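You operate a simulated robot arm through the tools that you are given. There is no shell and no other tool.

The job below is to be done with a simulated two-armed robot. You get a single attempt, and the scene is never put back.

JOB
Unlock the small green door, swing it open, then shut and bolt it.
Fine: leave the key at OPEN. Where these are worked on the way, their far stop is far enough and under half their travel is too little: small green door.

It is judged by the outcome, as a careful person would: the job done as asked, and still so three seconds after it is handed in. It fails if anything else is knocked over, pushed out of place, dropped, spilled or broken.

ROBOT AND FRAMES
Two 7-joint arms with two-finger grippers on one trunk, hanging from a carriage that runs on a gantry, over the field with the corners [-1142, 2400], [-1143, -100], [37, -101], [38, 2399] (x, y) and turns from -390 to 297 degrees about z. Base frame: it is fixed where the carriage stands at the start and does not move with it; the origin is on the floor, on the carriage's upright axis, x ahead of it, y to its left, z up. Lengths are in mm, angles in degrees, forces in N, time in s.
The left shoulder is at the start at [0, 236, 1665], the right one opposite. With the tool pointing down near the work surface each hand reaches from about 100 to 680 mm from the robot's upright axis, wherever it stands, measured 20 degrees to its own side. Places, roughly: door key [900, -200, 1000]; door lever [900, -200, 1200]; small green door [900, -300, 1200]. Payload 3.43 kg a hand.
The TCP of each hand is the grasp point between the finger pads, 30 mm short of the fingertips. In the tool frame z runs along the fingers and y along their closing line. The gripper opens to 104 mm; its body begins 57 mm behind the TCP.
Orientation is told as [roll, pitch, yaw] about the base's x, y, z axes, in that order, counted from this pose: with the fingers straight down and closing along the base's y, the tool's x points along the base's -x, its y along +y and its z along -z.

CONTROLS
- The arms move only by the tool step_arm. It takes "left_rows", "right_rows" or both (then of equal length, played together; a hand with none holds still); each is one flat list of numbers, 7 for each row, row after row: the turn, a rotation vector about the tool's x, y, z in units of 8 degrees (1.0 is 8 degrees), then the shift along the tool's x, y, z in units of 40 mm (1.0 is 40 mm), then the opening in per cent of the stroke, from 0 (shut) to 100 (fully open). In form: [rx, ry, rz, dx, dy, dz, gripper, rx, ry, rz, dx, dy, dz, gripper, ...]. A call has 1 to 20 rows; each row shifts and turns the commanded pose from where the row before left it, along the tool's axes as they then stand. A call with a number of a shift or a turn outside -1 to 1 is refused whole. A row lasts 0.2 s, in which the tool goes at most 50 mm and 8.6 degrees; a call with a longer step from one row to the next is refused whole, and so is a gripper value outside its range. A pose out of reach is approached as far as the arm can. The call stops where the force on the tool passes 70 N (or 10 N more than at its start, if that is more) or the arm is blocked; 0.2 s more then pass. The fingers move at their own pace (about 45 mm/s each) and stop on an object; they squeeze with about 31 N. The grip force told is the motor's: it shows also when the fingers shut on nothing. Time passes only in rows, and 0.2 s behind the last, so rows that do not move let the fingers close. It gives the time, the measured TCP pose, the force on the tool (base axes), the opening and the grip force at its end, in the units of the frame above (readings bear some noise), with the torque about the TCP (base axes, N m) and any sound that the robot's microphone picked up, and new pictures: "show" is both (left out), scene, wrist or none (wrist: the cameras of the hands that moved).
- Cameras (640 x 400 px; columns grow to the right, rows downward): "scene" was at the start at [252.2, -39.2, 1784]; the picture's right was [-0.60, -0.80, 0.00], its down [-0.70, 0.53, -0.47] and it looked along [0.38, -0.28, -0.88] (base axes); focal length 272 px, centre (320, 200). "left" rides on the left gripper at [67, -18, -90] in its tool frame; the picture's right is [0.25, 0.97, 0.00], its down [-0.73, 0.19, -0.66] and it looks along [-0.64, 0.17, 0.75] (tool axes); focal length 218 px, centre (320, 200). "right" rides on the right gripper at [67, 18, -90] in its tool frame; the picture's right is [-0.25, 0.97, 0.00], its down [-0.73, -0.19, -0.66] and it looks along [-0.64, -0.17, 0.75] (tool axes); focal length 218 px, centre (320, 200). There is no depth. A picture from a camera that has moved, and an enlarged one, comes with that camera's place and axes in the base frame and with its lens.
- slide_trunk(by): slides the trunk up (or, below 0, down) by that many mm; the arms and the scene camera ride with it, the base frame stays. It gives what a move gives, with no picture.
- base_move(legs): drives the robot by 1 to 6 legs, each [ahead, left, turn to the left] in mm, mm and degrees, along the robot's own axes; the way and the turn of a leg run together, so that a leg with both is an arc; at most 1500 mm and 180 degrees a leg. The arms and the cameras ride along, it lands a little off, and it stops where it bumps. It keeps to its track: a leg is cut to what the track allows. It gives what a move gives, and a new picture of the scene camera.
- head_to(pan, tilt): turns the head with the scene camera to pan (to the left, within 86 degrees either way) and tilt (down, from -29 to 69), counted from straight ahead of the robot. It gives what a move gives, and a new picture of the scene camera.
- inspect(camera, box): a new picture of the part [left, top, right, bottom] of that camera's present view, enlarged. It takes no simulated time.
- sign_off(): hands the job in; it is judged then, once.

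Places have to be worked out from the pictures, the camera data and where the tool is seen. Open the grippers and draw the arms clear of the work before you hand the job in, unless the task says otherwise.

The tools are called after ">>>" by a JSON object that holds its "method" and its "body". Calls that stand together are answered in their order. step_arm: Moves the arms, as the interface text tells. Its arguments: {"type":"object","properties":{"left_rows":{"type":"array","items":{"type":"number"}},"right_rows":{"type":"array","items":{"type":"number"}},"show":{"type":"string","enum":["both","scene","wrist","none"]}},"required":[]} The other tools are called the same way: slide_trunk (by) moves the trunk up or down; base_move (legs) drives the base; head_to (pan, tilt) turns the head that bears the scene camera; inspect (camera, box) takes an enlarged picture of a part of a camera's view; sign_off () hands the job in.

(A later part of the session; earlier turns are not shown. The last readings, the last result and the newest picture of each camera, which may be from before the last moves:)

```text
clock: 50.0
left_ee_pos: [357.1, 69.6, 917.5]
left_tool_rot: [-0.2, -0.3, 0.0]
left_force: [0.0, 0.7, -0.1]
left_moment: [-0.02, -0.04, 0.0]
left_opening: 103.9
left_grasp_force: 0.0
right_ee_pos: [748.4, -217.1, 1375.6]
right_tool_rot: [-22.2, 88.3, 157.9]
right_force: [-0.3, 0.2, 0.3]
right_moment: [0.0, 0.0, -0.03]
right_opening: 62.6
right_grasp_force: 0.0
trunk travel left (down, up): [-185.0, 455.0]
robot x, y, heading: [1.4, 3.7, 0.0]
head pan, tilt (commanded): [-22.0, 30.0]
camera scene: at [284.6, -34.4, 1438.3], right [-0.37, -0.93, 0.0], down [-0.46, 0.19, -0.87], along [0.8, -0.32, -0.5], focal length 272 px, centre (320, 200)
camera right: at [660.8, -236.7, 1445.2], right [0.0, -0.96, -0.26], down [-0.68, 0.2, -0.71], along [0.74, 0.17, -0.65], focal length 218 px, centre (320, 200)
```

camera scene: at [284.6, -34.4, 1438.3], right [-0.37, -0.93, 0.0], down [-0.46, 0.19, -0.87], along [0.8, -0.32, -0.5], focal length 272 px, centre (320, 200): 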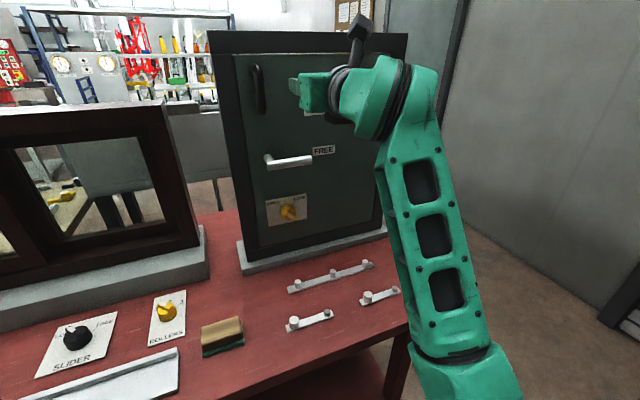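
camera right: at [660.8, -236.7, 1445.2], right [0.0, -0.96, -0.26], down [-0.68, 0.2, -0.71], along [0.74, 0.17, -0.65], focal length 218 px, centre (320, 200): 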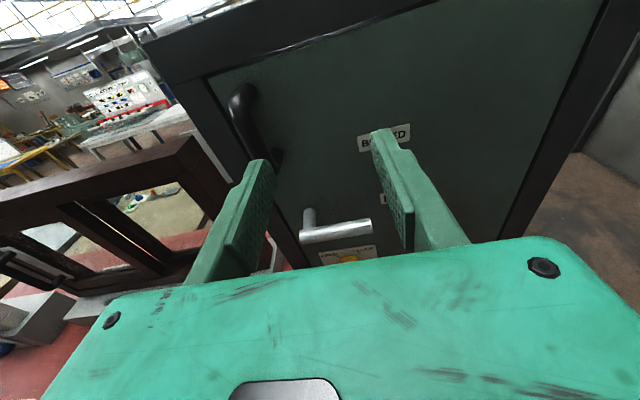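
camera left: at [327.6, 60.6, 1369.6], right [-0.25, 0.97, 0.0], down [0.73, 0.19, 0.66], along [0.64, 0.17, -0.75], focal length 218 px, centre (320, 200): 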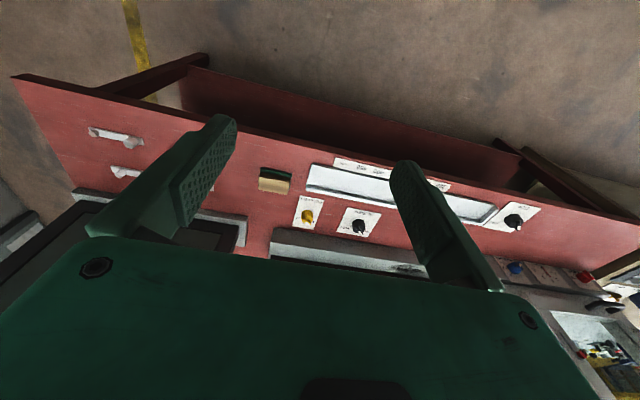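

The hand is level with the camera on top, and the handle bar is near (880, -140), z 1310 to 1400. I'll move to a standoff in front of it.

>>> {"method": "step_arm", "body": {"right_rows": [0, 0, 0, -0.155, -0.642, 0.433, 60, 0, 0, 0, -0.155, -0.642, 0.433, 60, 0, 0, 0, -0.155, -0.642, 0.433, 60, 0, 0, 0, 0, 0, 0, 60], "show": "both"}}

>>> {"method": "inspect", "body": {"camera": "right", "box": [160, 20, 480, 240]}}

```text
clock: 51.0
left_ee_pos: [357.6, 69.4, 916.8]
left_tool_rot: [-0.3, -0.3, 0.0]
left_force: [0.4, 0.5, -0.4]
left_moment: [0.01, -0.03, 0.03]
left_opening: 104.3
left_grasp_force: 0.1
right_ee_pos: [800.8, -139.4, 1358.4]
right_tool_rot: [-24.9, 88.3, 155.3]
right_force: [0.0, 0.6, 0.9]
right_moment: [0.01, -0.01, 0.03]
right_opening: 62.1
right_grasp_force: 0.1
trunk travel left (down, up): [-185.0, 455.0]
robot x, y, heading: [0.7, 0.2, -0.1]
head pan, tilt (commanded): [-22.0, 30.0]
camera scene: at [284.4, -34.7, 1438.2], right [-0.37, -0.93, 0.0], down [-0.46, 0.19, -0.87], along [0.8, -0.32, -0.5], focal length 272 px, centre (320, 200)
camera right: at [712.3, -158.6, 1427.5], right [0.0, -0.96, -0.26], down [-0.68, 0.2, -0.71], along [0.74, 0.18, -0.65], focal length 218 px, centre (320, 200)
```

scene: 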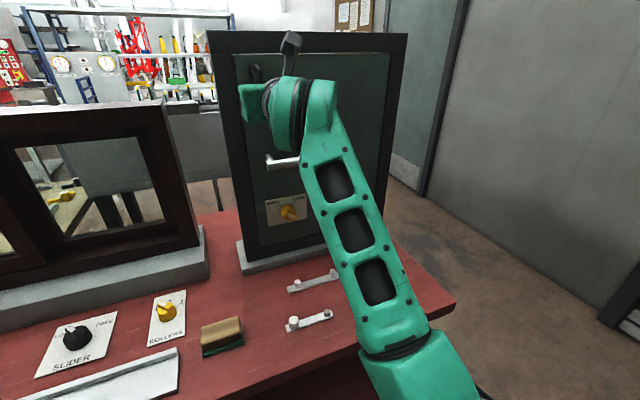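
right: 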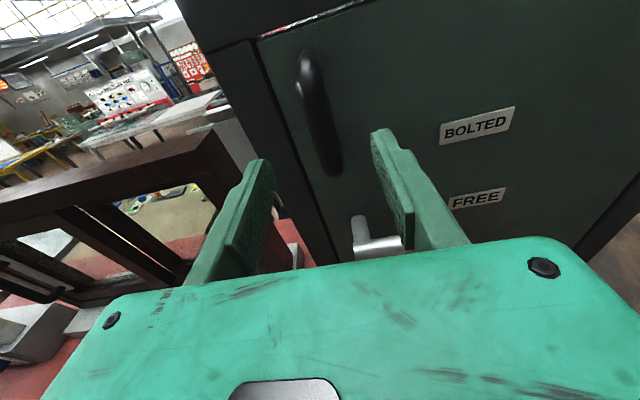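

```text
1.82 times, centred on (320, 130) of right
camera zoom: at [712.3, -158.6, 1427.5], right [0.0, -0.96, -0.26], down [-0.68, 0.2, -0.71], along [0.74, 0.18, -0.65], focal length 397 px, centre (320, 327)
```

zoom: 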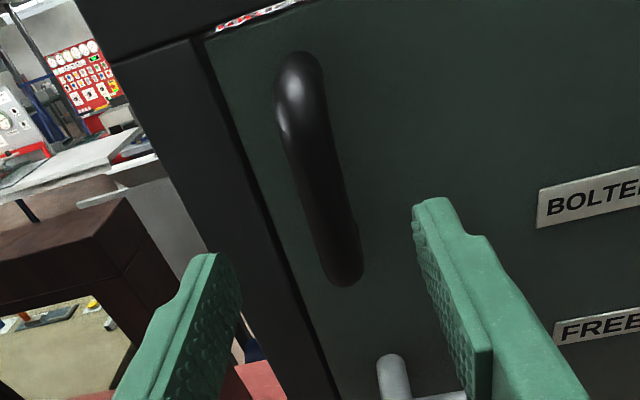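

The handle is centred between the open fingers. I'll advance 70 mm and close on the bar.

>>> {"method": "step_arm", "body": {"right_rows": [0, 0, 0, 0, 0.03, 0.85, 60, 0, 0, 0, 0, 0.03, 0.85, 60, 0, 0, 0, 0, 0, 0, 0, 0, 0, 0, 0, 0, 0, 0, 0, 0, 0, 0, 0, 0, 0, 0, 0, 0, 0, 0, 0, 0, 0, 0, 0, 0, 0, 0, 0], "show": "both"}}

>>> {"method": "inspect", "body": {"camera": "right", "box": [160, 20, 480, 240]}}

```text
clock: 52.6
left_ee_pos: [357.3, 70.8, 915.9]
left_tool_rot: [-0.1, -0.4, 0.0]
left_force: [-0.3, -0.4, -0.4]
left_moment: [-0.01, -0.02, 0.01]
left_opening: 103.8
left_grasp_force: 0.2
right_ee_pos: [868.1, -140.5, 1355.1]
right_tool_rot: [-25.0, 88.3, 155.1]
right_force: [-0.3, 7.9, 0.2]
right_moment: [-0.78, 0.03, 0.14]
right_opening: 19.9
right_grasp_force: 45.0
trunk travel left (down, up): [-185.0, 455.0]
robot x, y, heading: [1.4, -0.0, 0.0]
head pan, tilt (commanded): [-22.0, 30.0]
camera scene: at [284.6, -33.7, 1438.3], right [-0.37, -0.93, 0.0], down [-0.46, 0.19, -0.87], along [0.8, -0.32, -0.5], focal length 272 px, centre (320, 200)
camera right: at [779.4, -160.2, 1424.4], right [0.0, -0.96, -0.27], down [-0.68, 0.2, -0.71], along [0.74, 0.18, -0.65], focal length 218 px, centre (320, 200)
```

scene: 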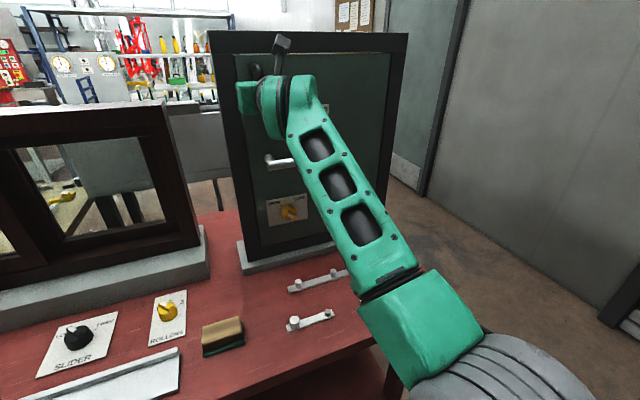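
right: 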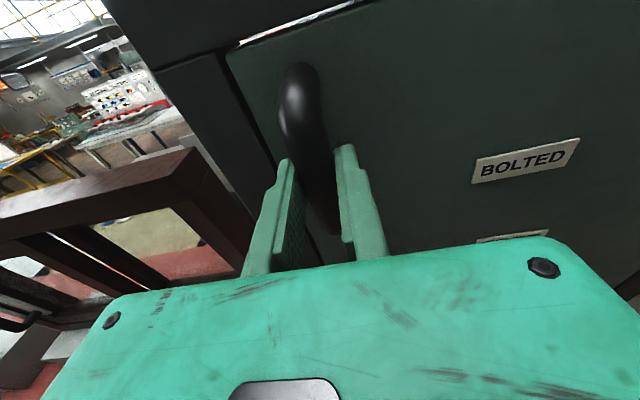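

```text
1.82 times, centred on (320, 130) of right
camera zoom: at [779.4, -160.2, 1424.4], right [0.0, -0.96, -0.27], down [-0.68, 0.2, -0.71], along [0.74, 0.18, -0.65], focal length 397 px, centre (320, 327)
```

zoom: 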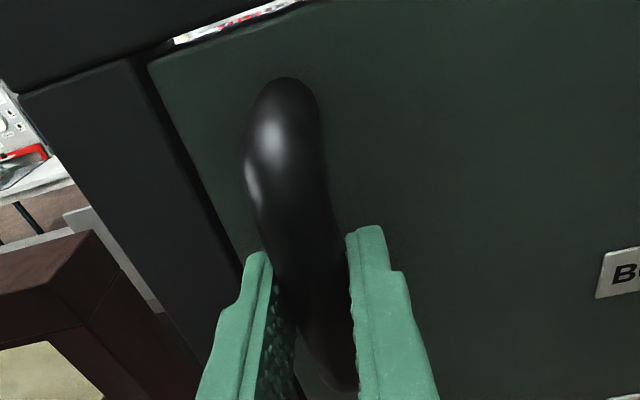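

The handle is firmly gripped at 20 mm. I'll pull gently a short way to see whether the door comes toward me.

>>> {"method": "step_arm", "body": {"right_rows": [0, 0, 0, 0, 0.02, -0.15, 0, 0, 0, 0, 0, 0.03, -0.2, 0, 0, 0, 0, 0, 0.04, -0.25, 0, 0, 0, 0, 0, 0, 0, 0], "show": "both"}}

>>> {"method": "inspect", "body": {"camera": "scene", "box": [190, 20, 430, 280]}}

```text
clock: 53.6
left_ee_pos: [355.9, 71.8, 916.8]
left_tool_rot: [-0.1, -0.4, 0.0]
left_force: [0.9, -0.1, -0.6]
left_moment: [0.02, -0.05, -0.01]
left_opening: 103.7
left_grasp_force: 0.1
right_ee_pos: [842.6, -146.4, 1354.9]
right_tool_rot: [-26.4, 88.2, 153.8]
right_force: [-2.2, 9.9, -2.7]
right_moment: [-0.9, -0.33, 0.14]
right_opening: 19.7
right_grasp_force: 44.9
trunk travel left (down, up): [-185.0, 455.0]
robot x, y, heading: [1.1, -4.5, -0.3]
head pan, tilt (commanded): [-22.0, 30.0]
camera scene: at [284.2, -33.5, 1438.1], right [-0.37, -0.93, 0.0], down [-0.46, 0.19, -0.87], along [0.8, -0.32, -0.5], focal length 272 px, centre (320, 200)
camera right: at [755.2, -164.1, 1424.5], right [0.0, -0.96, -0.27], down [-0.68, 0.2, -0.71], along [0.74, 0.18, -0.65], focal length 218 px, centre (320, 200)
```

scene: 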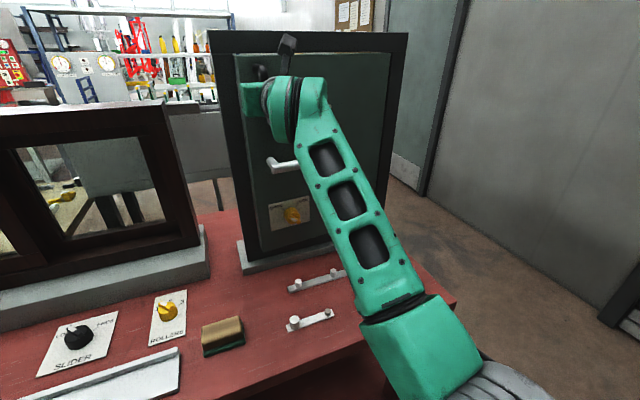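
right: 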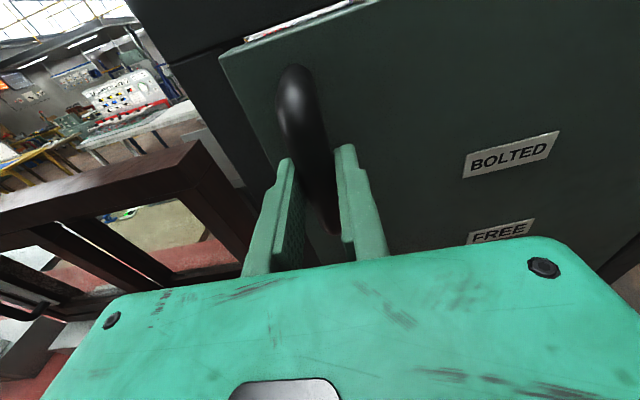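

```text
1.54 times, centred on (310, 150) of scene
camera zoom: at [284.2, -33.5, 1438.1], right [-0.37, -0.93, 0.0], down [-0.46, 0.19, -0.87], along [0.8, -0.32, -0.5], focal length 418 px, centre (335, 277)
```

zoom: 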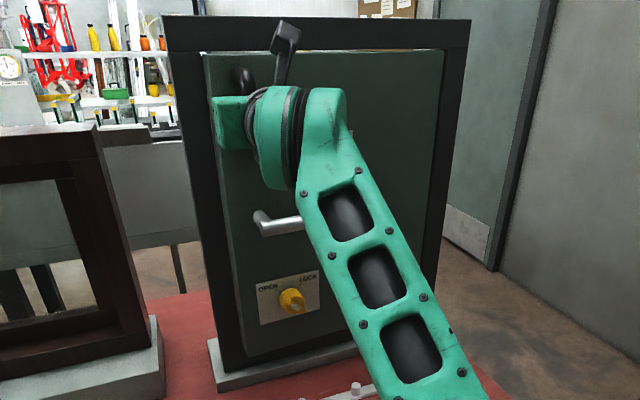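

The door swings out toward the robot, with the handle moving freely. I'll follow the arc about the right-hand hinge, near (920, -476), to about 30 degrees.

>>> {"method": "step_arm", "body": {"right_rows": [0.75, 0, 0, -0.02, 0.1875, -0.8025, 0, 0.375, 0, 0, -0.02, 0.189, -0.716, 0, 0.375, 0, 0, -0.02, 0.211, -0.709, 0, 0.375, 0, 0, -0.02, 0.234, -0.702, 0, 0.375, 0, 0, -0.02, 0.263, -0.692, 0, 0, 0, 0, 0, 0, 0, 0], "show": "both"}}

```text
clock: 54.3
left_ee_pos: [358.6, 68.6, 917.1]
left_tool_rot: [0.0, -0.4, -0.5]
left_force: [-0.7, 2.0, 0.4]
left_moment: [-0.14, -0.05, 0.01]
left_opening: 104.1
left_grasp_force: 0.1
right_ee_pos: [758.2, -169.2, 1381.9]
right_tool_rot: [100.9, 89.6, -73.7]
right_force: [14.5, -29.2, 9.9]
right_moment: [-0.27, -0.04, 0.18]
right_opening: 21.9
right_grasp_force: 44.4
right hand out of reach, approached as far as the arm can: row 1, 2, 3
trunk travel left (down, up): [-185.0, 455.0]
robot x, y, heading: [0.3, 0.1, -0.5]
head pan, tilt (commanded): [-22.0, 30.0]
stopped in row 3 (right hand): the force on the tool passed its limit at 82 N (the readings are from after the stop); the commanded pose is now the measured one
camera scene: at [285.0, -36.8, 1439.4], right [-0.38, -0.92, 0.0], down [-0.46, 0.19, -0.87], along [0.8, -0.33, -0.5], focal length 272 px, centre (320, 200)
camera right: at [671.1, -195.8, 1448.7], right [0.09, -0.96, -0.25], down [-0.67, 0.12, -0.73], along [0.74, 0.23, -0.64], focal length 218 px, centre (320, 200)
```

scene: 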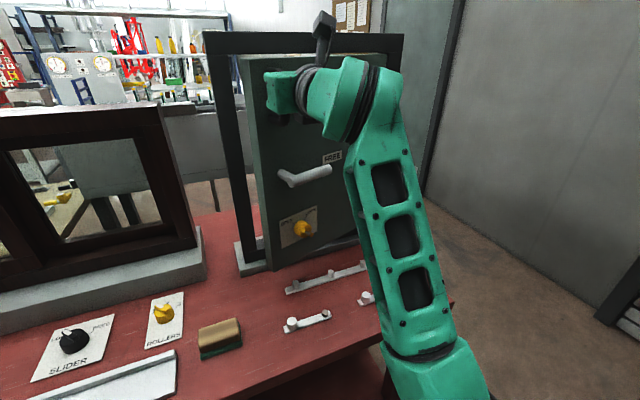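
right: 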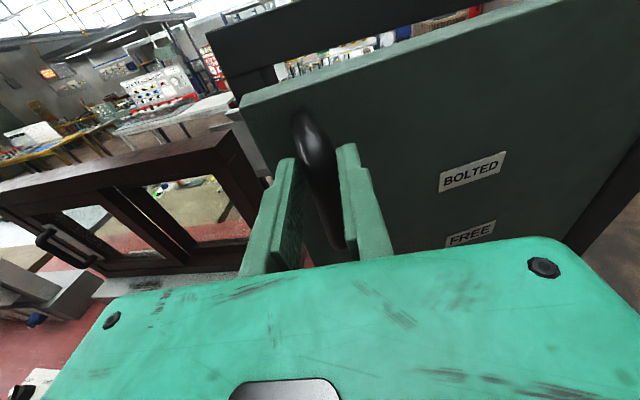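

The pull stopped at 82 N: the arm hit a posture limit and the hand rode up the handle, though the door is open about 18 degrees and still gripped. I'll continue gently with no yaw change and ease the hand back down.

>>> {"method": "step_arm", "body": {"right_rows": [0, 0, 0, -0.12, 0.18, -0.1, 0, 0, 0, 0, -0.12, 0.13, -0.18, 0, 0, 0, 0, -0.12, 0.12, -0.18, 0, 0, 0, 0, -0.12, 0.12, -0.18, 0, 0, 0, 0, 0, 0, 0, 0], "show": "both"}}

```text
clock: 55.5
left_ee_pos: [361.7, 67.1, 917.2]
left_tool_rot: [-0.2, -0.6, -0.4]
left_force: [-0.2, 0.3, 0.4]
left_moment: [0.01, 0.02, 0.01]
left_opening: 104.0
left_grasp_force: 0.1
right_ee_pos: [732.5, -183.7, 1372.1]
right_tool_rot: [171.5, 89.1, -2.0]
right_force: [-5.6, 12.4, 39.2]
right_moment: [-0.04, -0.49, 0.39]
right_opening: 19.7
right_grasp_force: 44.7
trunk travel left (down, up): [-185.0, 455.0]
robot x, y, heading: [4.2, -0.1, -0.3]
head pan, tilt (commanded): [-22.0, 30.0]
camera scene: at [286.5, -36.8, 1439.2], right [-0.38, -0.92, 0.0], down [-0.46, 0.19, -0.87], along [0.8, -0.33, -0.5], focal length 272 px, centre (320, 200)
camera right: at [644.4, -211.7, 1438.1], right [0.11, -0.96, -0.25], down [-0.66, 0.12, -0.74], along [0.74, 0.25, -0.62], focal length 218 px, centre (320, 200)
```

scene: 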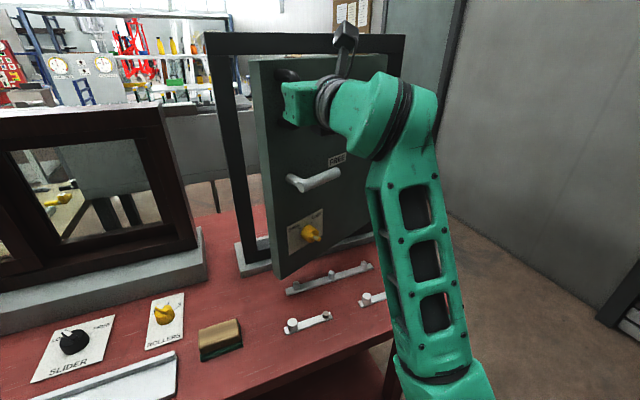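
right: 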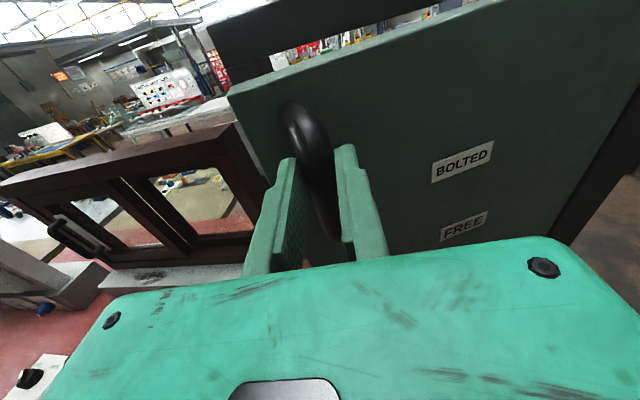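

That worked without limits, and the door is now about 25 degrees open. I'll keep following the arc in small steps, easing off the downward press.

>>> {"method": "step_arm", "body": {"right_rows": [0, 0, 0, 0.1, 0.174, -0.324, 0, 0, 0, 0, 0.05, 0.174, -0.324, 0, 0, 0, 0, 0, 0.201, -0.309, 0, 0, 0, 0, 0, 0.201, -0.309, 0, 0, 0, 0, 0, 0.2275, -0.289, 0, 0, 0, 0, 0, 0.2275, -0.289, 0, 0, 0, 0, 0, 0, 0, 0], "show": "both"}}

```text
clock: 57.1
left_ee_pos: [359.8, 63.4, 917.7]
left_tool_rot: [-0.3, -0.4, -0.6]
left_force: [0.5, -0.5, 0.0]
left_moment: [-0.01, 0.02, -0.03]
left_opening: 103.8
left_grasp_force: 0.0
right_ee_pos: [659.9, -238.9, 1371.0]
right_tool_rot: [12.1, 89.3, -162.1]
right_force: [14.8, -17.1, 5.4]
right_moment: [-0.26, -0.93, -0.47]
right_opening: 19.7
right_grasp_force: 45.2
right hand out of reach, approached as far as the arm can: row 3, 4, 5, 6
trunk travel left (down, up): [-185.0, 455.0]
robot x, y, heading: [-4.8, 1.4, -0.5]
head pan, tilt (commanded): [-22.0, 30.0]
camera scene: at [286.2, -39.5, 1438.7], right [-0.38, -0.92, 0.0], down [-0.46, 0.19, -0.87], along [0.8, -0.33, -0.5], focal length 272 px, centre (320, 200)
camera right: at [573.3, -265.0, 1439.2], right [0.09, -0.96, -0.25], down [-0.68, 0.12, -0.72], along [0.73, 0.24, -0.65], focal length 218 px, centre (320, 200)
```

scene: 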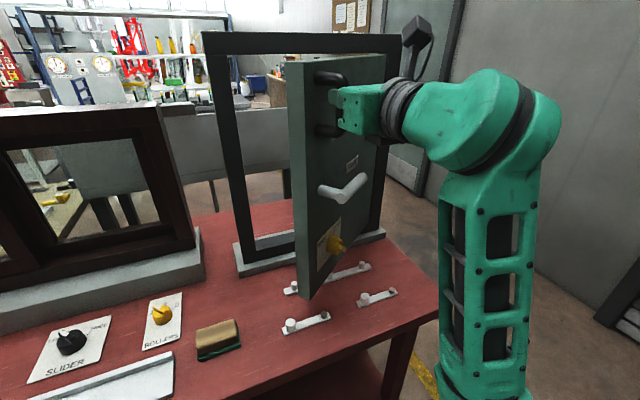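
right: 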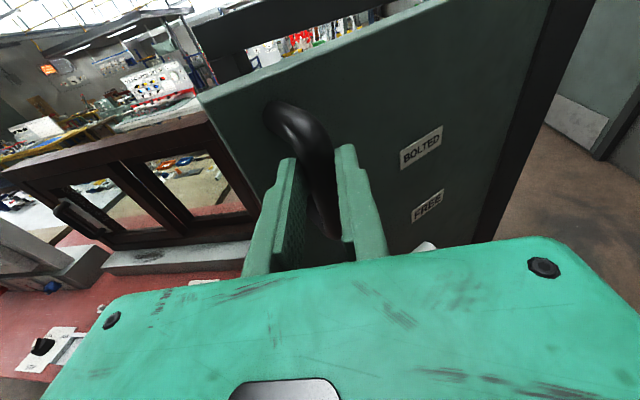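

The door is about 40 degrees open, but the arm is folded near its limits. I'll loosen the grip just enough to clear the handle without touching the door face, then back the base away.

>>> {"method": "step_arm", "body": {"right_rows": [0, 0, 0, 0, 0, 0, 32, 0, 0, 0, 0, 0, 0, 32, 0, 0, 0, 0, 0, 0, 32], "show": "wrist"}}

>>> {"method": "inspect", "body": {"camera": "right", "box": [160, 20, 480, 240]}}

```text
clock: 57.9
left_ee_pos: [358.5, 66.6, 916.0]
left_tool_rot: [-0.2, -0.4, -0.3]
left_force: [-1.0, -0.2, 0.0]
left_moment: [-0.02, -0.04, 0.02]
left_opening: 104.0
left_grasp_force: 0.0
right_ee_pos: [656.8, -231.9, 1373.1]
right_tool_rot: [1.7, 89.4, -171.9]
right_force: [-0.1, -0.8, 0.0]
right_moment: [0.0, -0.02, 0.01]
right_opening: 33.3
right_grasp_force: 0.0
trunk travel left (down, up): [-185.0, 455.0]
robot x, y, heading: [-1.4, -1.2, -0.3]
head pan, tilt (commanded): [-22.0, 30.0]
camera right: at [569.4, -259.7, 1440.8], right [0.1, -0.96, -0.25], down [-0.68, 0.12, -0.72], along [0.73, 0.25, -0.64], focal length 218 px, centre (320, 200)
```

right: 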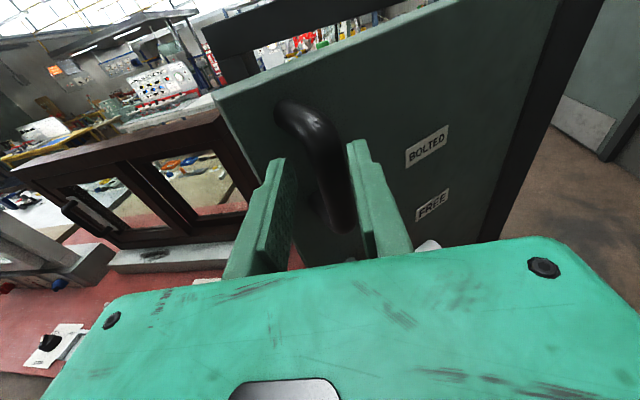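

```text
1.82 times, centred on (320, 130) of right
camera zoom: at [569.4, -259.7, 1440.8], right [0.1, -0.96, -0.25], down [-0.68, 0.12, -0.72], along [0.73, 0.25, -0.64], focal length 397 px, centre (320, 327)
```

zoom: 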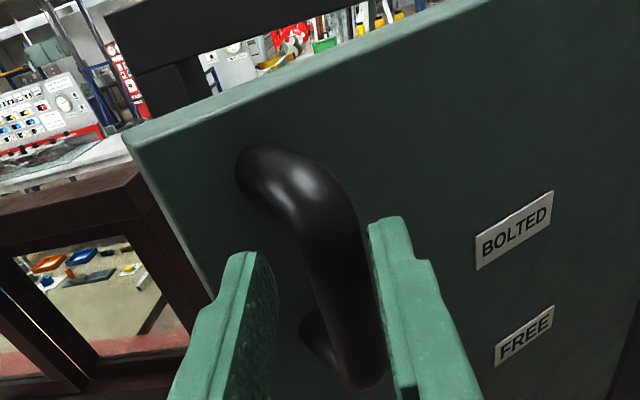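

The handle is free between the fingers. I'll drive the base straight back 110 mm to slip off the handle.

>>> {"method": "base_move", "body": {"legs": [[-110, 0, 0]]}}

```text
clock: 59.1
left_ee_pos: [248.0, 66.1, 916.0]
left_tool_rot: [-0.3, -0.3, -0.6]
left_force: [-0.4, 0.1, -0.4]
left_moment: [0.02, -0.03, 0.01]
left_opening: 104.2
left_grasp_force: 0.1
right_ee_pos: [546.0, -232.4, 1372.3]
right_tool_rot: [3.4, 89.5, -170.4]
right_force: [0.3, -0.5, -0.2]
right_moment: [-0.04, -0.04, -0.04]
right_opening: 33.2
right_grasp_force: 0.1
trunk travel left (down, up): [-185.0, 455.0]
robot x, y, heading: [-104.3, 1.9, -0.6]
head pan, tilt (commanded): [-22.0, 30.0]
camera scene: at [175.0, -37.2, 1438.1], right [-0.38, -0.92, 0.0], down [-0.46, 0.19, -0.87], along [0.8, -0.33, -0.5], focal length 272 px, centre (320, 200)
```

scene: 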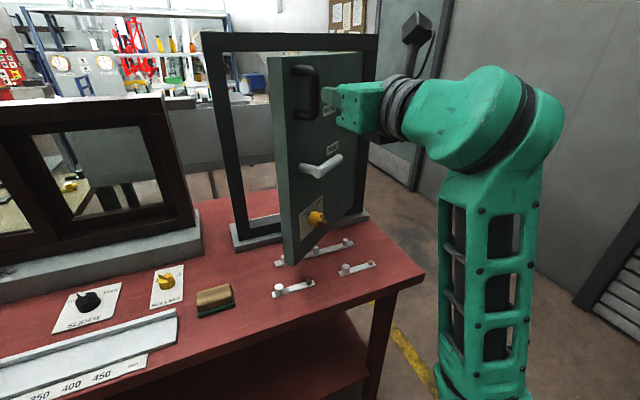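

The hand is clear at (546, -232, 1372). I'll lower it, close the fingers and yaw it to the right, so it can push the door from its inner side.

>>> {"method": "step_arm", "body": {"right_rows": [-0.854, 0, 0, -0.7, 0, 0, 0, -0.854, 0, 0, -0.7, 0, 0, 0, -0.854, 0, 0, -0.7, 0, 0, 0, -0.854, 0, 0, -0.7, 0, 0, 0, -0.854, 0, 0, -0.7, 0, 0, 0, -0.854, 0, 0, -0.7, 0, 0, 0, 0, 0, 0, 0, 0, 0, 0], "show": "both"}}

```text
clock: 60.7
left_ee_pos: [248.8, 66.9, 917.1]
left_tool_rot: [-0.2, -0.4, -0.5]
left_force: [0.2, 0.1, 0.1]
left_moment: [-0.04, 0.0, 0.0]
left_opening: 104.0
left_grasp_force: 0.0
right_ee_pos: [545.7, -233.8, 1204.8]
right_tool_rot: [48.5, 89.7, -166.3]
right_force: [-0.1, -0.1, 1.1]
right_moment: [0.02, 0.0, 0.0]
right_opening: 0.0
right_grasp_force: 30.8
trunk travel left (down, up): [-185.0, 455.0]
robot x, y, heading: [-107.4, 1.0, -0.5]
head pan, tilt (commanded): [-22.0, 30.0]
camera scene: at [175.7, -37.4, 1438.3], right [-0.38, -0.92, 0.0], down [-0.46, 0.19, -0.87], along [0.8, -0.33, -0.5], focal length 272 px, centre (320, 200)
camera right: at [462.7, -196.5, 1272.7], right [-0.55, -0.79, -0.25], down [-0.44, 0.53, -0.73], along [0.71, -0.3, -0.64], focal length 218 px, centre (320, 200)
```

scene: 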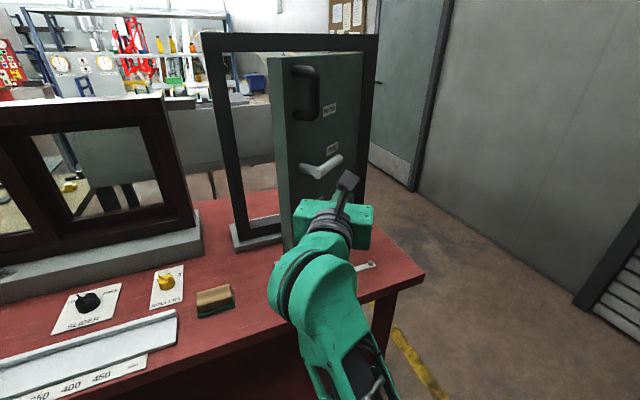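
right: 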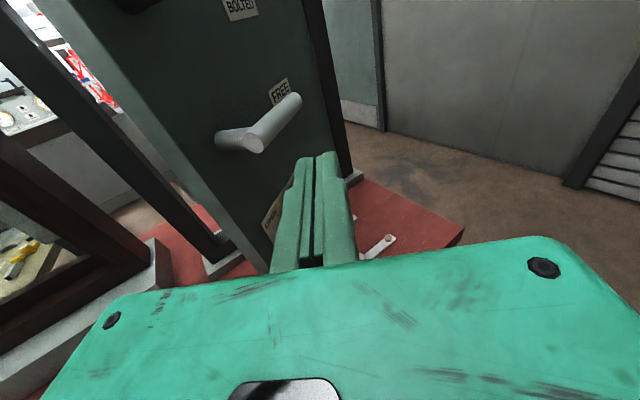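

The closed fingers are yawed 35 degrees right. I'll shift the hand left of the door's free edge before going forward.

>>> {"method": "step_arm", "body": {"right_rows": [0, 0, 0, 0, -0.698, -0.485, 0, 0, 0, 0, 0, -0.698, -0.485, 0, 0, 0, 0, 0, -0.698, -0.485, 0, 0, 0, 0, 0, -0.698, -0.485, 0, 0, 0, 0, 0, -0.698, -0.485, 0, 0, 0, 0, 0, 0, 0, 0], "show": "scene"}}

```text
clock: 62.1
left_ee_pos: [253.8, 74.1, 918.2]
left_tool_rot: [-0.3, -0.6, 0.9]
left_force: [-0.4, 0.7, -0.2]
left_moment: [0.01, -0.03, -0.01]
left_opening: 104.0
left_grasp_force: 0.1
right_ee_pos: [548.0, -80.3, 1204.9]
right_tool_rot: [29.3, 89.6, 173.2]
right_force: [0.3, -0.2, 0.2]
right_moment: [0.0, -0.04, -0.01]
right_opening: 0.0
right_grasp_force: 31.4
trunk travel left (down, up): [-185.0, 455.0]
robot x, y, heading: [-108.6, 2.0, -0.6]
head pan, tilt (commanded): [-22.0, 30.0]
camera scene: at [175.4, -37.4, 1438.2], right [-0.38, -0.92, 0.0], down [-0.46, 0.19, -0.87], along [0.8, -0.33, -0.5], focal length 272 px, centre (320, 200)
```

scene: 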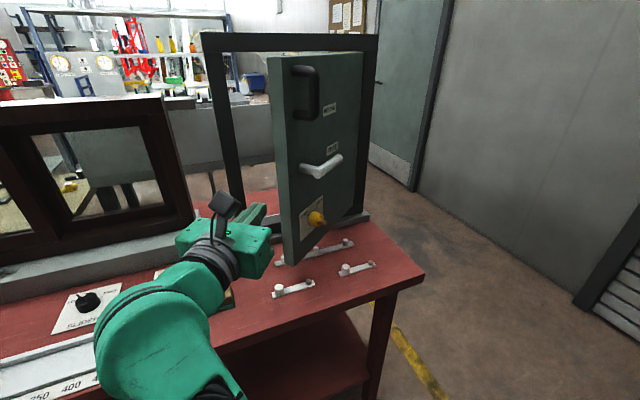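

The left hand shifted by 8 mm, so the right forearm may be touching it. I'll move the left hand out of the way to the left.

>>> {"method": "step_arm", "body": {"left_rows": [0, 0, 0, 0, 0.8, 0, 100, 0, 0, 0, 0, 0.8, 0, 100, 0, 0, 0, 0, 0.8, 0, 100, 0, 0, 0, 0, 0.8, 0, 100, 0, 0, 0, 0, 0.8, 0, 100, 0, 0, 0, 0, 0, 0, 100], "show": "scene"}}

>>> {"method": "head_to", "body": {"pan": -15, "tilt": 62}}

```text
clock: 63.5
left_ee_pos: [250.5, 226.7, 911.7]
left_tool_rot: [-0.3, -0.5, -0.6]
left_force: [0.0, -0.3, 0.7]
left_moment: [-0.01, 0.02, -0.01]
left_opening: 103.9
left_grasp_force: 0.1
left hand out of reach, approached as far as the arm can: row 3
right_ee_pos: [545.6, -63.8, 1203.4]
right_tool_rot: [47.0, 89.4, -167.8]
right_force: [-0.2, -0.3, -0.4]
right_moment: [0.0, -0.01, 0.01]
right_opening: 0.2
right_grasp_force: 31.3
trunk travel left (down, up): [-185.0, 455.0]
robot x, y, heading: [-105.6, 1.1, -0.4]
head pan, tilt (commanded): [-22.0, 30.0]
camera scene: at [175.6, -37.4, 1438.3], right [-0.38, -0.92, 0.0], down [-0.46, 0.19, -0.87], along [0.8, -0.33, -0.5], focal length 272 px, centre (320, 200)
```

scene: 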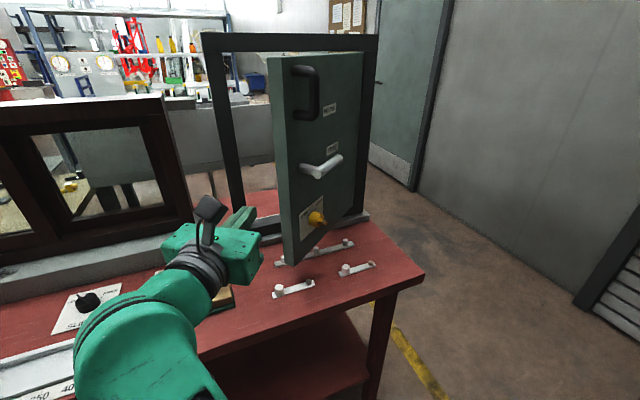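

```text
clock: 64.5
left_ee_pos: [250.5, 225.8, 913.0]
left_tool_rot: [-0.2, -0.5, -0.5]
left_force: [0.3, -0.2, -0.4]
left_moment: [0.02, 0.0, 0.0]
left_opening: 104.1
left_grasp_force: 0.1
right_ee_pos: [544.6, -63.8, 1204.4]
right_tool_rot: [45.5, 89.5, -169.3]
right_force: [0.5, -0.5, -0.2]
right_moment: [0.01, 0.01, -0.03]
right_opening: 0.0
right_grasp_force: 31.1
trunk travel left (down, up): [-185.0, 455.0]
robot x, y, heading: [-108.7, -0.2, -0.5]
head pan, tilt (commanded): [-15.0, 62.0]
camera scene: at [154.1, -19.8, 1394.0], right [-0.27, -0.96, 0.0], down [-0.85, 0.24, -0.47], along [0.45, -0.13, -0.88], focal length 272 px, centre (320, 200)
```

scene: 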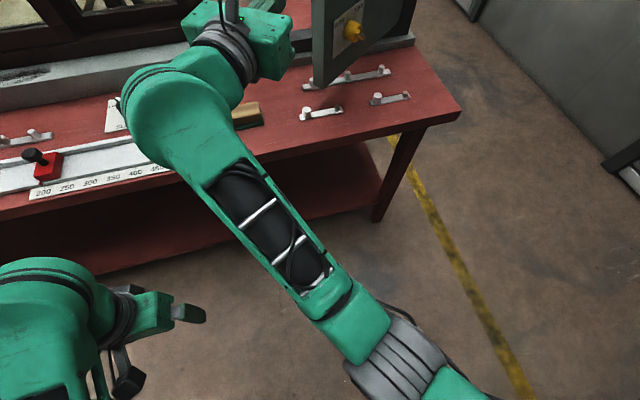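

Both arms are free now, and the right hand reached (545, -64, 1204). I'll drive the base forward 100 mm to bring the hand beside the door's free edge.

>>> {"method": "base_move", "body": {"legs": [[100, 0, 0]]}}

>>> {"method": "head_to", "body": {"pan": -22, "tilt": 40}}

```text
clock: 65.6
left_ee_pos: [349.6, 226.1, 913.2]
left_tool_rot: [-0.1, -0.4, -0.4]
left_force: [-0.6, -0.5, 0.9]
left_moment: [0.01, 0.04, -0.02]
left_opening: 103.7
left_grasp_force: 0.1
right_ee_pos: [645.3, -63.3, 1204.4]
right_tool_rot: [46.4, 89.7, -168.3]
right_force: [0.3, 0.3, 0.4]
right_moment: [0.03, 0.02, -0.03]
right_opening: 0.0
right_grasp_force: 30.8
trunk travel left (down, up): [-185.0, 455.0]
robot x, y, heading: [-10.7, -1.3, -0.4]
head pan, tilt (commanded): [-15.0, 62.0]
camera scene: at [252.9, -19.9, 1394.0], right [-0.27, -0.96, 0.0], down [-0.85, 0.23, -0.47], along [0.45, -0.12, -0.88], focal length 272 px, centre (320, 200)
```

scene: 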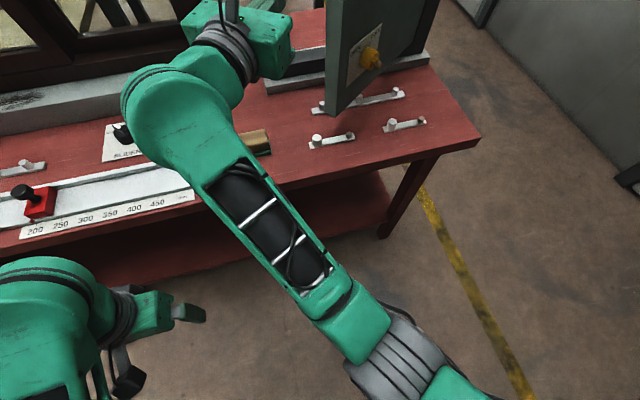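

```text
clock: 66.5
left_ee_pos: [348.8, 226.5, 912.4]
left_tool_rot: [-0.2, -0.5, -0.4]
left_force: [-0.5, 1.0, 0.3]
left_moment: [0.01, 0.02, -0.02]
left_opening: 104.3
left_grasp_force: 0.0
right_ee_pos: [643.4, -64.1, 1205.6]
right_tool_rot: [46.2, 89.5, -168.6]
right_force: [0.9, -0.2, -0.1]
right_moment: [-0.03, -0.01, 0.01]
right_opening: 0.0
right_grasp_force: 30.6
trunk travel left (down, up): [-185.0, 455.0]
robot x, y, heading: [-12.9, -0.1, -0.3]
head pan, tilt (commanded): [-22.0, 40.0]
camera scene: at [269.0, -35.2, 1422.9], right [-0.38, -0.92, 0.0], down [-0.59, 0.24, -0.77], along [0.71, -0.29, -0.64], focal length 272 px, centre (320, 200)
```

scene: 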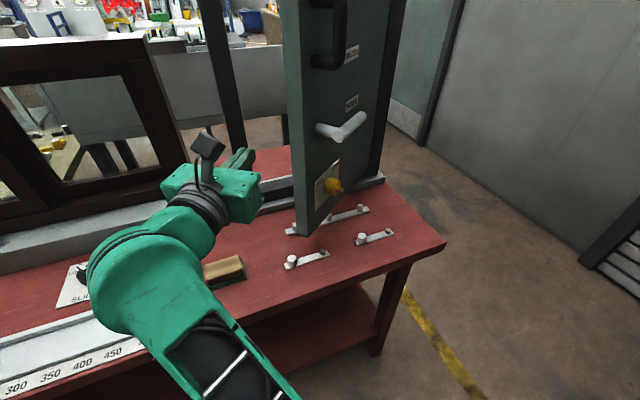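

The hand is left of the door's open edge with room ahead. I'll move the fingers in behind the edge.

>>> {"method": "step_arm", "body": {"right_rows": [0, 0, 0, -0.167, -0.187, 0.794, 0, 0, 0, 0, -0.167, -0.187, 0.794, 0, 0, 0, 0, -0.167, -0.187, 0.794, 0, 0, 0, 0, 0, 0, 0, 0], "show": "both"}}

```text
clock: 67.5
left_ee_pos: [348.3, 226.9, 912.3]
left_tool_rot: [-0.2, -0.5, -0.3]
left_force: [-0.3, 0.0, -0.3]
left_moment: [0.0, -0.03, -0.01]
left_opening: 103.9
left_grasp_force: 0.0
right_ee_pos: [736.8, -98.9, 1181.5]
right_tool_rot: [43.2, 89.5, -171.5]
right_force: [-0.1, -0.2, 0.0]
right_moment: [0.01, -0.02, -0.02]
right_opening: 0.0
right_grasp_force: 31.1
trunk travel left (down, up): [-185.0, 455.0]
robot x, y, heading: [-9.2, -0.3, -0.2]
head pan, tilt (commanded): [-22.0, 40.0]
camera scene: at [268.6, -35.1, 1422.8], right [-0.38, -0.92, 0.0], down [-0.59, 0.24, -0.77], along [0.71, -0.29, -0.64], focal length 272 px, centre (320, 200)
camera right: at [653.9, -62.7, 1249.3], right [-0.55, -0.8, -0.25], down [-0.44, 0.53, -0.73], along [0.71, -0.29, -0.64], focal length 218 px, centre (320, 200)
```

scene: 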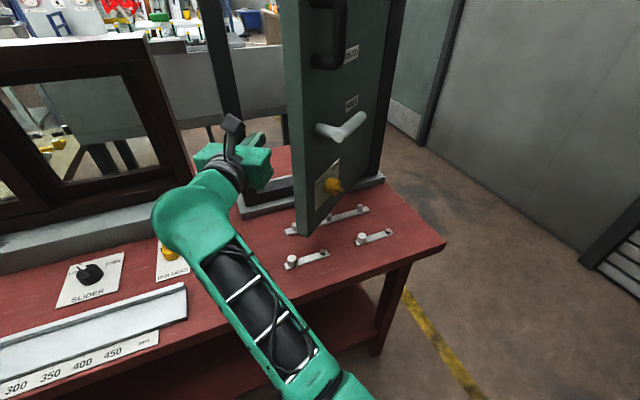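
right: 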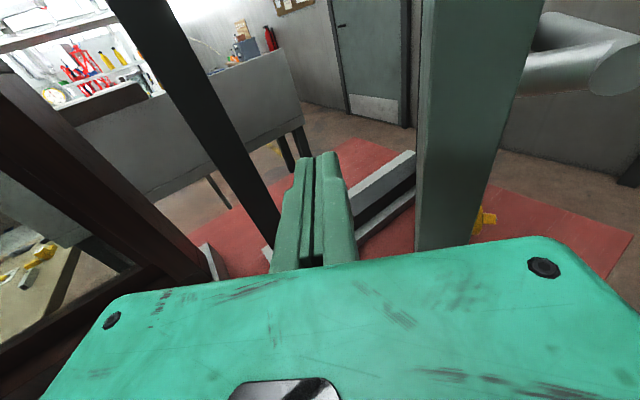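

The fingers are behind the door's free edge, with the inner corner about 65 mm to their right. I'll sweep right to push the door open to about 60 degrees.

>>> {"method": "step_arm", "body": {"right_rows": [0, 0, 0, 0, 0.75, 0, 0, 0, 0, 0, 0, 0.6, 0, 0, 0, 0, 0, 0, 0.5, 0, 0, 0, 0, 0, 0, 0.5, 0, 0, 0, 0, 0, 0, 0.5, 0, 0, 0, 0, 0, 0, 0.5, 0, 0, 0, 0, 0, 0, 0.5, 0, 0, 0, 0, 0, 0, 0, 0, 0], "show": "both"}}

```text
clock: 69.3
left_ee_pos: [348.0, 226.0, 913.0]
left_tool_rot: [-0.2, -0.5, -0.4]
left_force: [0.5, 0.5, 0.1]
left_moment: [0.02, 0.04, 0.03]
left_opening: 104.1
left_grasp_force: 0.1
right_ee_pos: [649.8, -226.5, 1184.7]
right_tool_rot: [46.0, 89.6, -168.7]
right_force: [-0.4, 0.0, -0.4]
right_moment: [0.0, -0.04, 0.01]
right_opening: 0.3
right_grasp_force: 31.1
trunk travel left (down, up): [-185.0, 455.0]
robot x, y, heading: [-9.3, -1.6, -0.3]
head pan, tilt (commanded): [-22.0, 40.0]
camera scene: at [269.2, -35.0, 1423.0], right [-0.38, -0.92, 0.0], down [-0.59, 0.24, -0.77], along [0.71, -0.29, -0.64], focal length 272 px, centre (320, 200)
camera right: at [564.9, -190.1, 1252.8], right [-0.55, -0.8, -0.25], down [-0.44, 0.53, -0.73], along [0.71, -0.29, -0.64], focal length 218 px, centre (320, 200)
```

scene: 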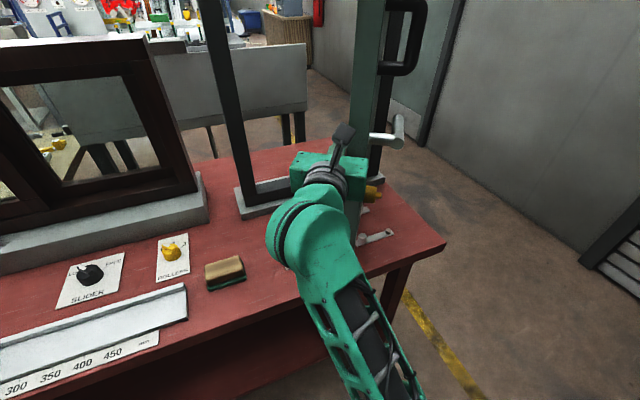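
right: 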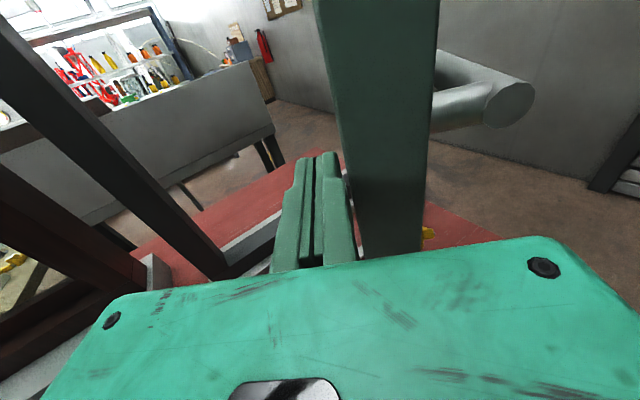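

The door swings freely with almost no force. I'll keep sweeping it toward 90 degrees.

>>> {"method": "step_arm", "body": {"right_rows": [0, 0, 0, 0, 0.55, 0, 0, 0, 0, 0, 0, 0.55, 0, 0, 0, 0, 0, 0, 0.554, 0.203, 0, 0, 0, 0, 0, 0.554, 0.203, 0, 0, 0, 0, 0, 0.554, 0.203, 0, 0, 0, 0, 0, 0.554, 0.203, 0, 0, 0, 0, 0, 0.554, 0.203, 0, 0, 0, 0, 0, 0, 0, 0], "show": "both"}}

```text
clock: 71.1
left_ee_pos: [347.6, 225.9, 912.1]
left_tool_rot: [-0.2, -0.5, -0.4]
left_force: [-0.3, 0.6, 0.3]
left_moment: [-0.03, 0.02, 0.01]
left_opening: 103.8
left_grasp_force: 0.1
right_ee_pos: [590.9, -378.0, 1183.8]
right_tool_rot: [47.4, 89.5, -167.2]
right_force: [-0.3, 0.0, -0.5]
right_moment: [-0.02, 0.01, 0.0]
right_opening: 0.0
right_grasp_force: 31.2
trunk travel left (down, up): [-185.0, 455.0]
robot x, y, heading: [-9.6, -1.8, -0.5]
head pan, tilt (commanded): [-22.0, 40.0]
camera scene: at [269.1, -35.0, 1422.9], right [-0.38, -0.92, 0.0], down [-0.59, 0.24, -0.77], along [0.71, -0.29, -0.64], focal length 272 px, centre (320, 200)
camera right: at [507.5, -340.9, 1251.4], right [-0.55, -0.8, -0.25], down [-0.44, 0.53, -0.73], along [0.71, -0.29, -0.64], focal length 218 px, centre (320, 200)
```

scene: 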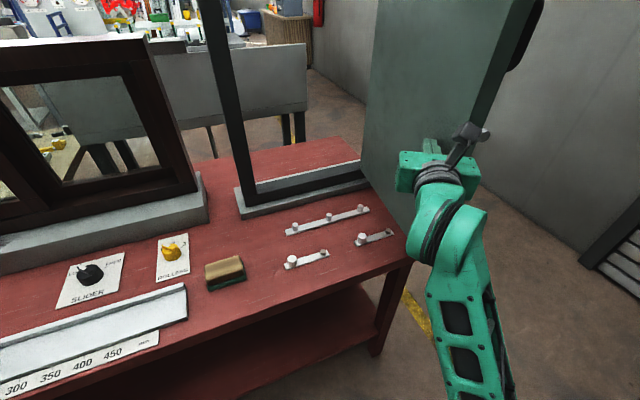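
right: 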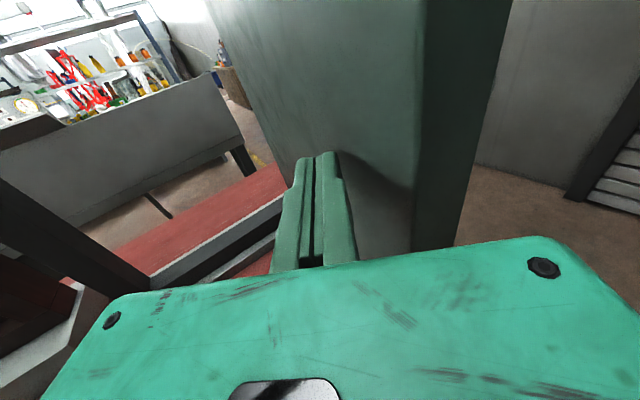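

The door is at about 80 degrees. I'll push on in smaller steps to find its far stop.

>>> {"method": "step_arm", "body": {"right_rows": [0, 0, 0, 0, 0.273, 0.218, 0, 0, 0, 0, 0, 0.273, 0.218, 0, 0, 0, 0, 0, 0.273, 0.218, 0, 0, 0, 0, 0, 0.273, 0.218, 0, 0, 0, 0, 0, 0.273, 0.218, 0, 0, 0, 0, 0, 0.273, 0.218, 0, 0, 0, 0, 0, 0, 0, 0], "show": "both"}}

```text
clock: 71.9
left_ee_pos: [344.8, 232.3, 912.5]
left_tool_rot: [-0.1, -0.4, -0.2]
left_force: [-1.3, -1.0, 0.3]
left_moment: [0.06, -0.02, 0.02]
left_opening: 104.0
left_grasp_force: 0.1
right_ee_pos: [596.9, -396.5, 1187.9]
right_tool_rot: [-59.5, 89.6, 87.8]
right_force: [-2.4, 33.3, -4.0]
right_moment: [-0.06, 0.09, 0.34]
right_opening: 0.1
right_grasp_force: 31.0
trunk travel left (down, up): [-185.0, 455.0]
robot x, y, heading: [-12.9, -2.1, -0.0]
head pan, tilt (commanded): [-22.0, 40.0]
stopped in row 4 (right hand): the force on the tool passed its limit at 79 N (the readings are from after the stop); the commanded pose is now the measured one
camera scene: at [267.5, -30.8, 1422.3], right [-0.38, -0.93, 0.0], down [-0.6, 0.24, -0.76], along [0.71, -0.29, -0.64], focal length 272 px, centre (320, 200)
camera right: at [513.0, -364.5, 1255.3], right [-0.52, -0.81, -0.26], down [-0.45, 0.52, -0.73], along [0.72, -0.26, -0.64], focal length 218 px, centre (320, 200)
```

scene: 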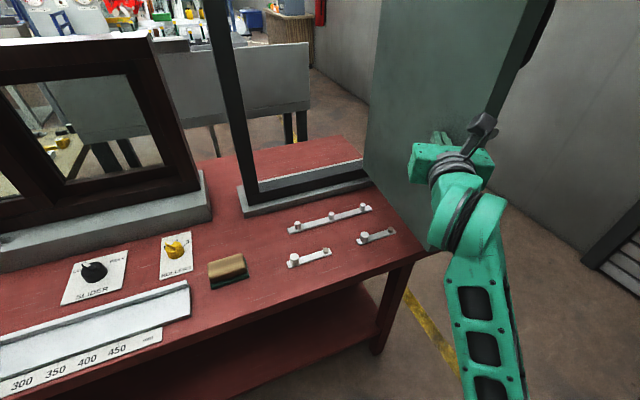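
right: 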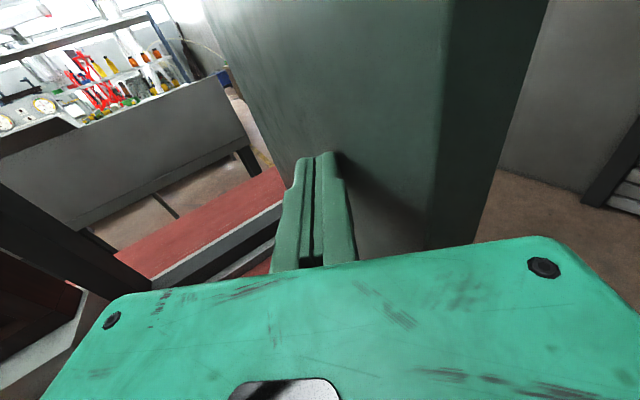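

The door hit a firm stop at roughly 85 to 90 degrees, so it's fully open. I'll back the fingers off it and drive the base back to go around its free edge.

>>> {"method": "step_arm", "body": {"right_rows": [0, 0, 0, 0, -0.4, -0.4, 0, 0, 0, 0, 0, -0.4, -0.4, 0, 0, 0, 0, 0, 0, 0, 0], "show": "scene"}}

>>> {"method": "base_move", "body": {"legs": [[-150, 0, 0]]}}

```text
clock: 72.7
left_ee_pos: [347.1, 227.4, 912.2]
left_tool_rot: [-0.2, -0.4, -0.2]
left_force: [-0.5, -0.9, -0.8]
left_moment: [0.04, 0.01, 0.01]
left_opening: 103.9
left_grasp_force: 0.1
right_ee_pos: [585.4, -361.0, 1191.9]
right_tool_rot: [-148.2, 89.8, -1.6]
right_force: [0.8, 0.8, -0.8]
right_moment: [-0.03, -0.02, 0.01]
right_opening: 0.0
right_grasp_force: 30.9
trunk travel left (down, up): [-185.0, 455.0]
robot x, y, heading: [-10.9, 1.4, -0.4]
head pan, tilt (commanded): [-22.0, 40.0]
camera scene: at [268.7, -33.8, 1422.9], right [-0.38, -0.93, 0.0], down [-0.6, 0.24, -0.77], along [0.71, -0.29, -0.64], focal length 272 px, centre (320, 200)
```

scene: 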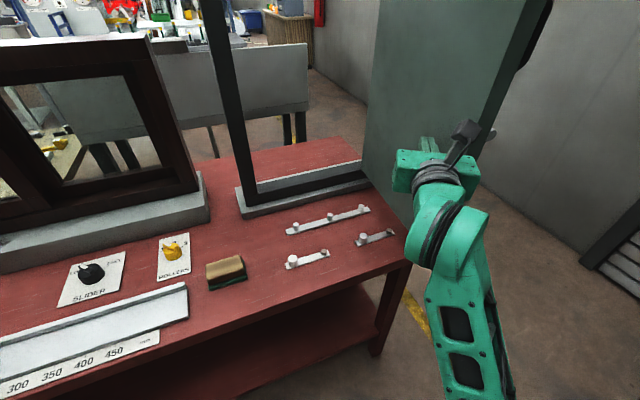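

```text
clock: 74.1
left_ee_pos: [198.9, 229.0, 911.4]
left_tool_rot: [-0.2, -0.4, -0.1]
left_force: [0.1, -0.3, -0.2]
left_moment: [-0.01, 0.01, 0.0]
left_opening: 103.8
left_grasp_force: 0.0
right_ee_pos: [437.3, -361.8, 1191.5]
right_tool_rot: [-136.0, 89.9, 10.7]
right_force: [0.2, 0.6, -0.1]
right_moment: [-0.03, 0.01, 0.05]
right_opening: 0.0
right_grasp_force: 31.3
trunk travel left (down, up): [-185.0, 455.0]
robot x, y, heading: [-156.6, 0.4, -0.4]
head pan, tilt (commanded): [-22.0, 40.0]
camera scene: at [120.5, -32.9, 1422.7], right [-0.38, -0.93, 0.0], down [-0.6, 0.24, -0.77], along [0.71, -0.29, -0.64], focal length 272 px, centre (320, 200)
```

scene: 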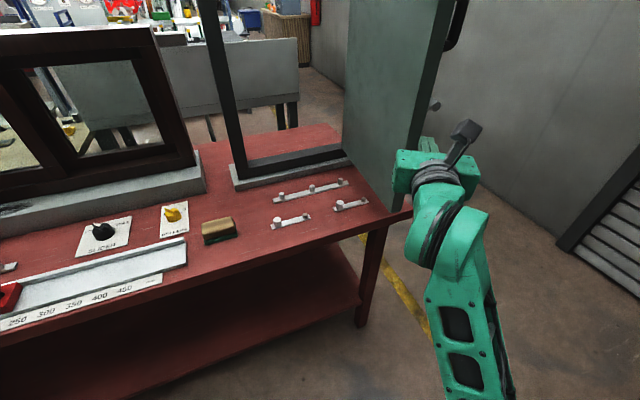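

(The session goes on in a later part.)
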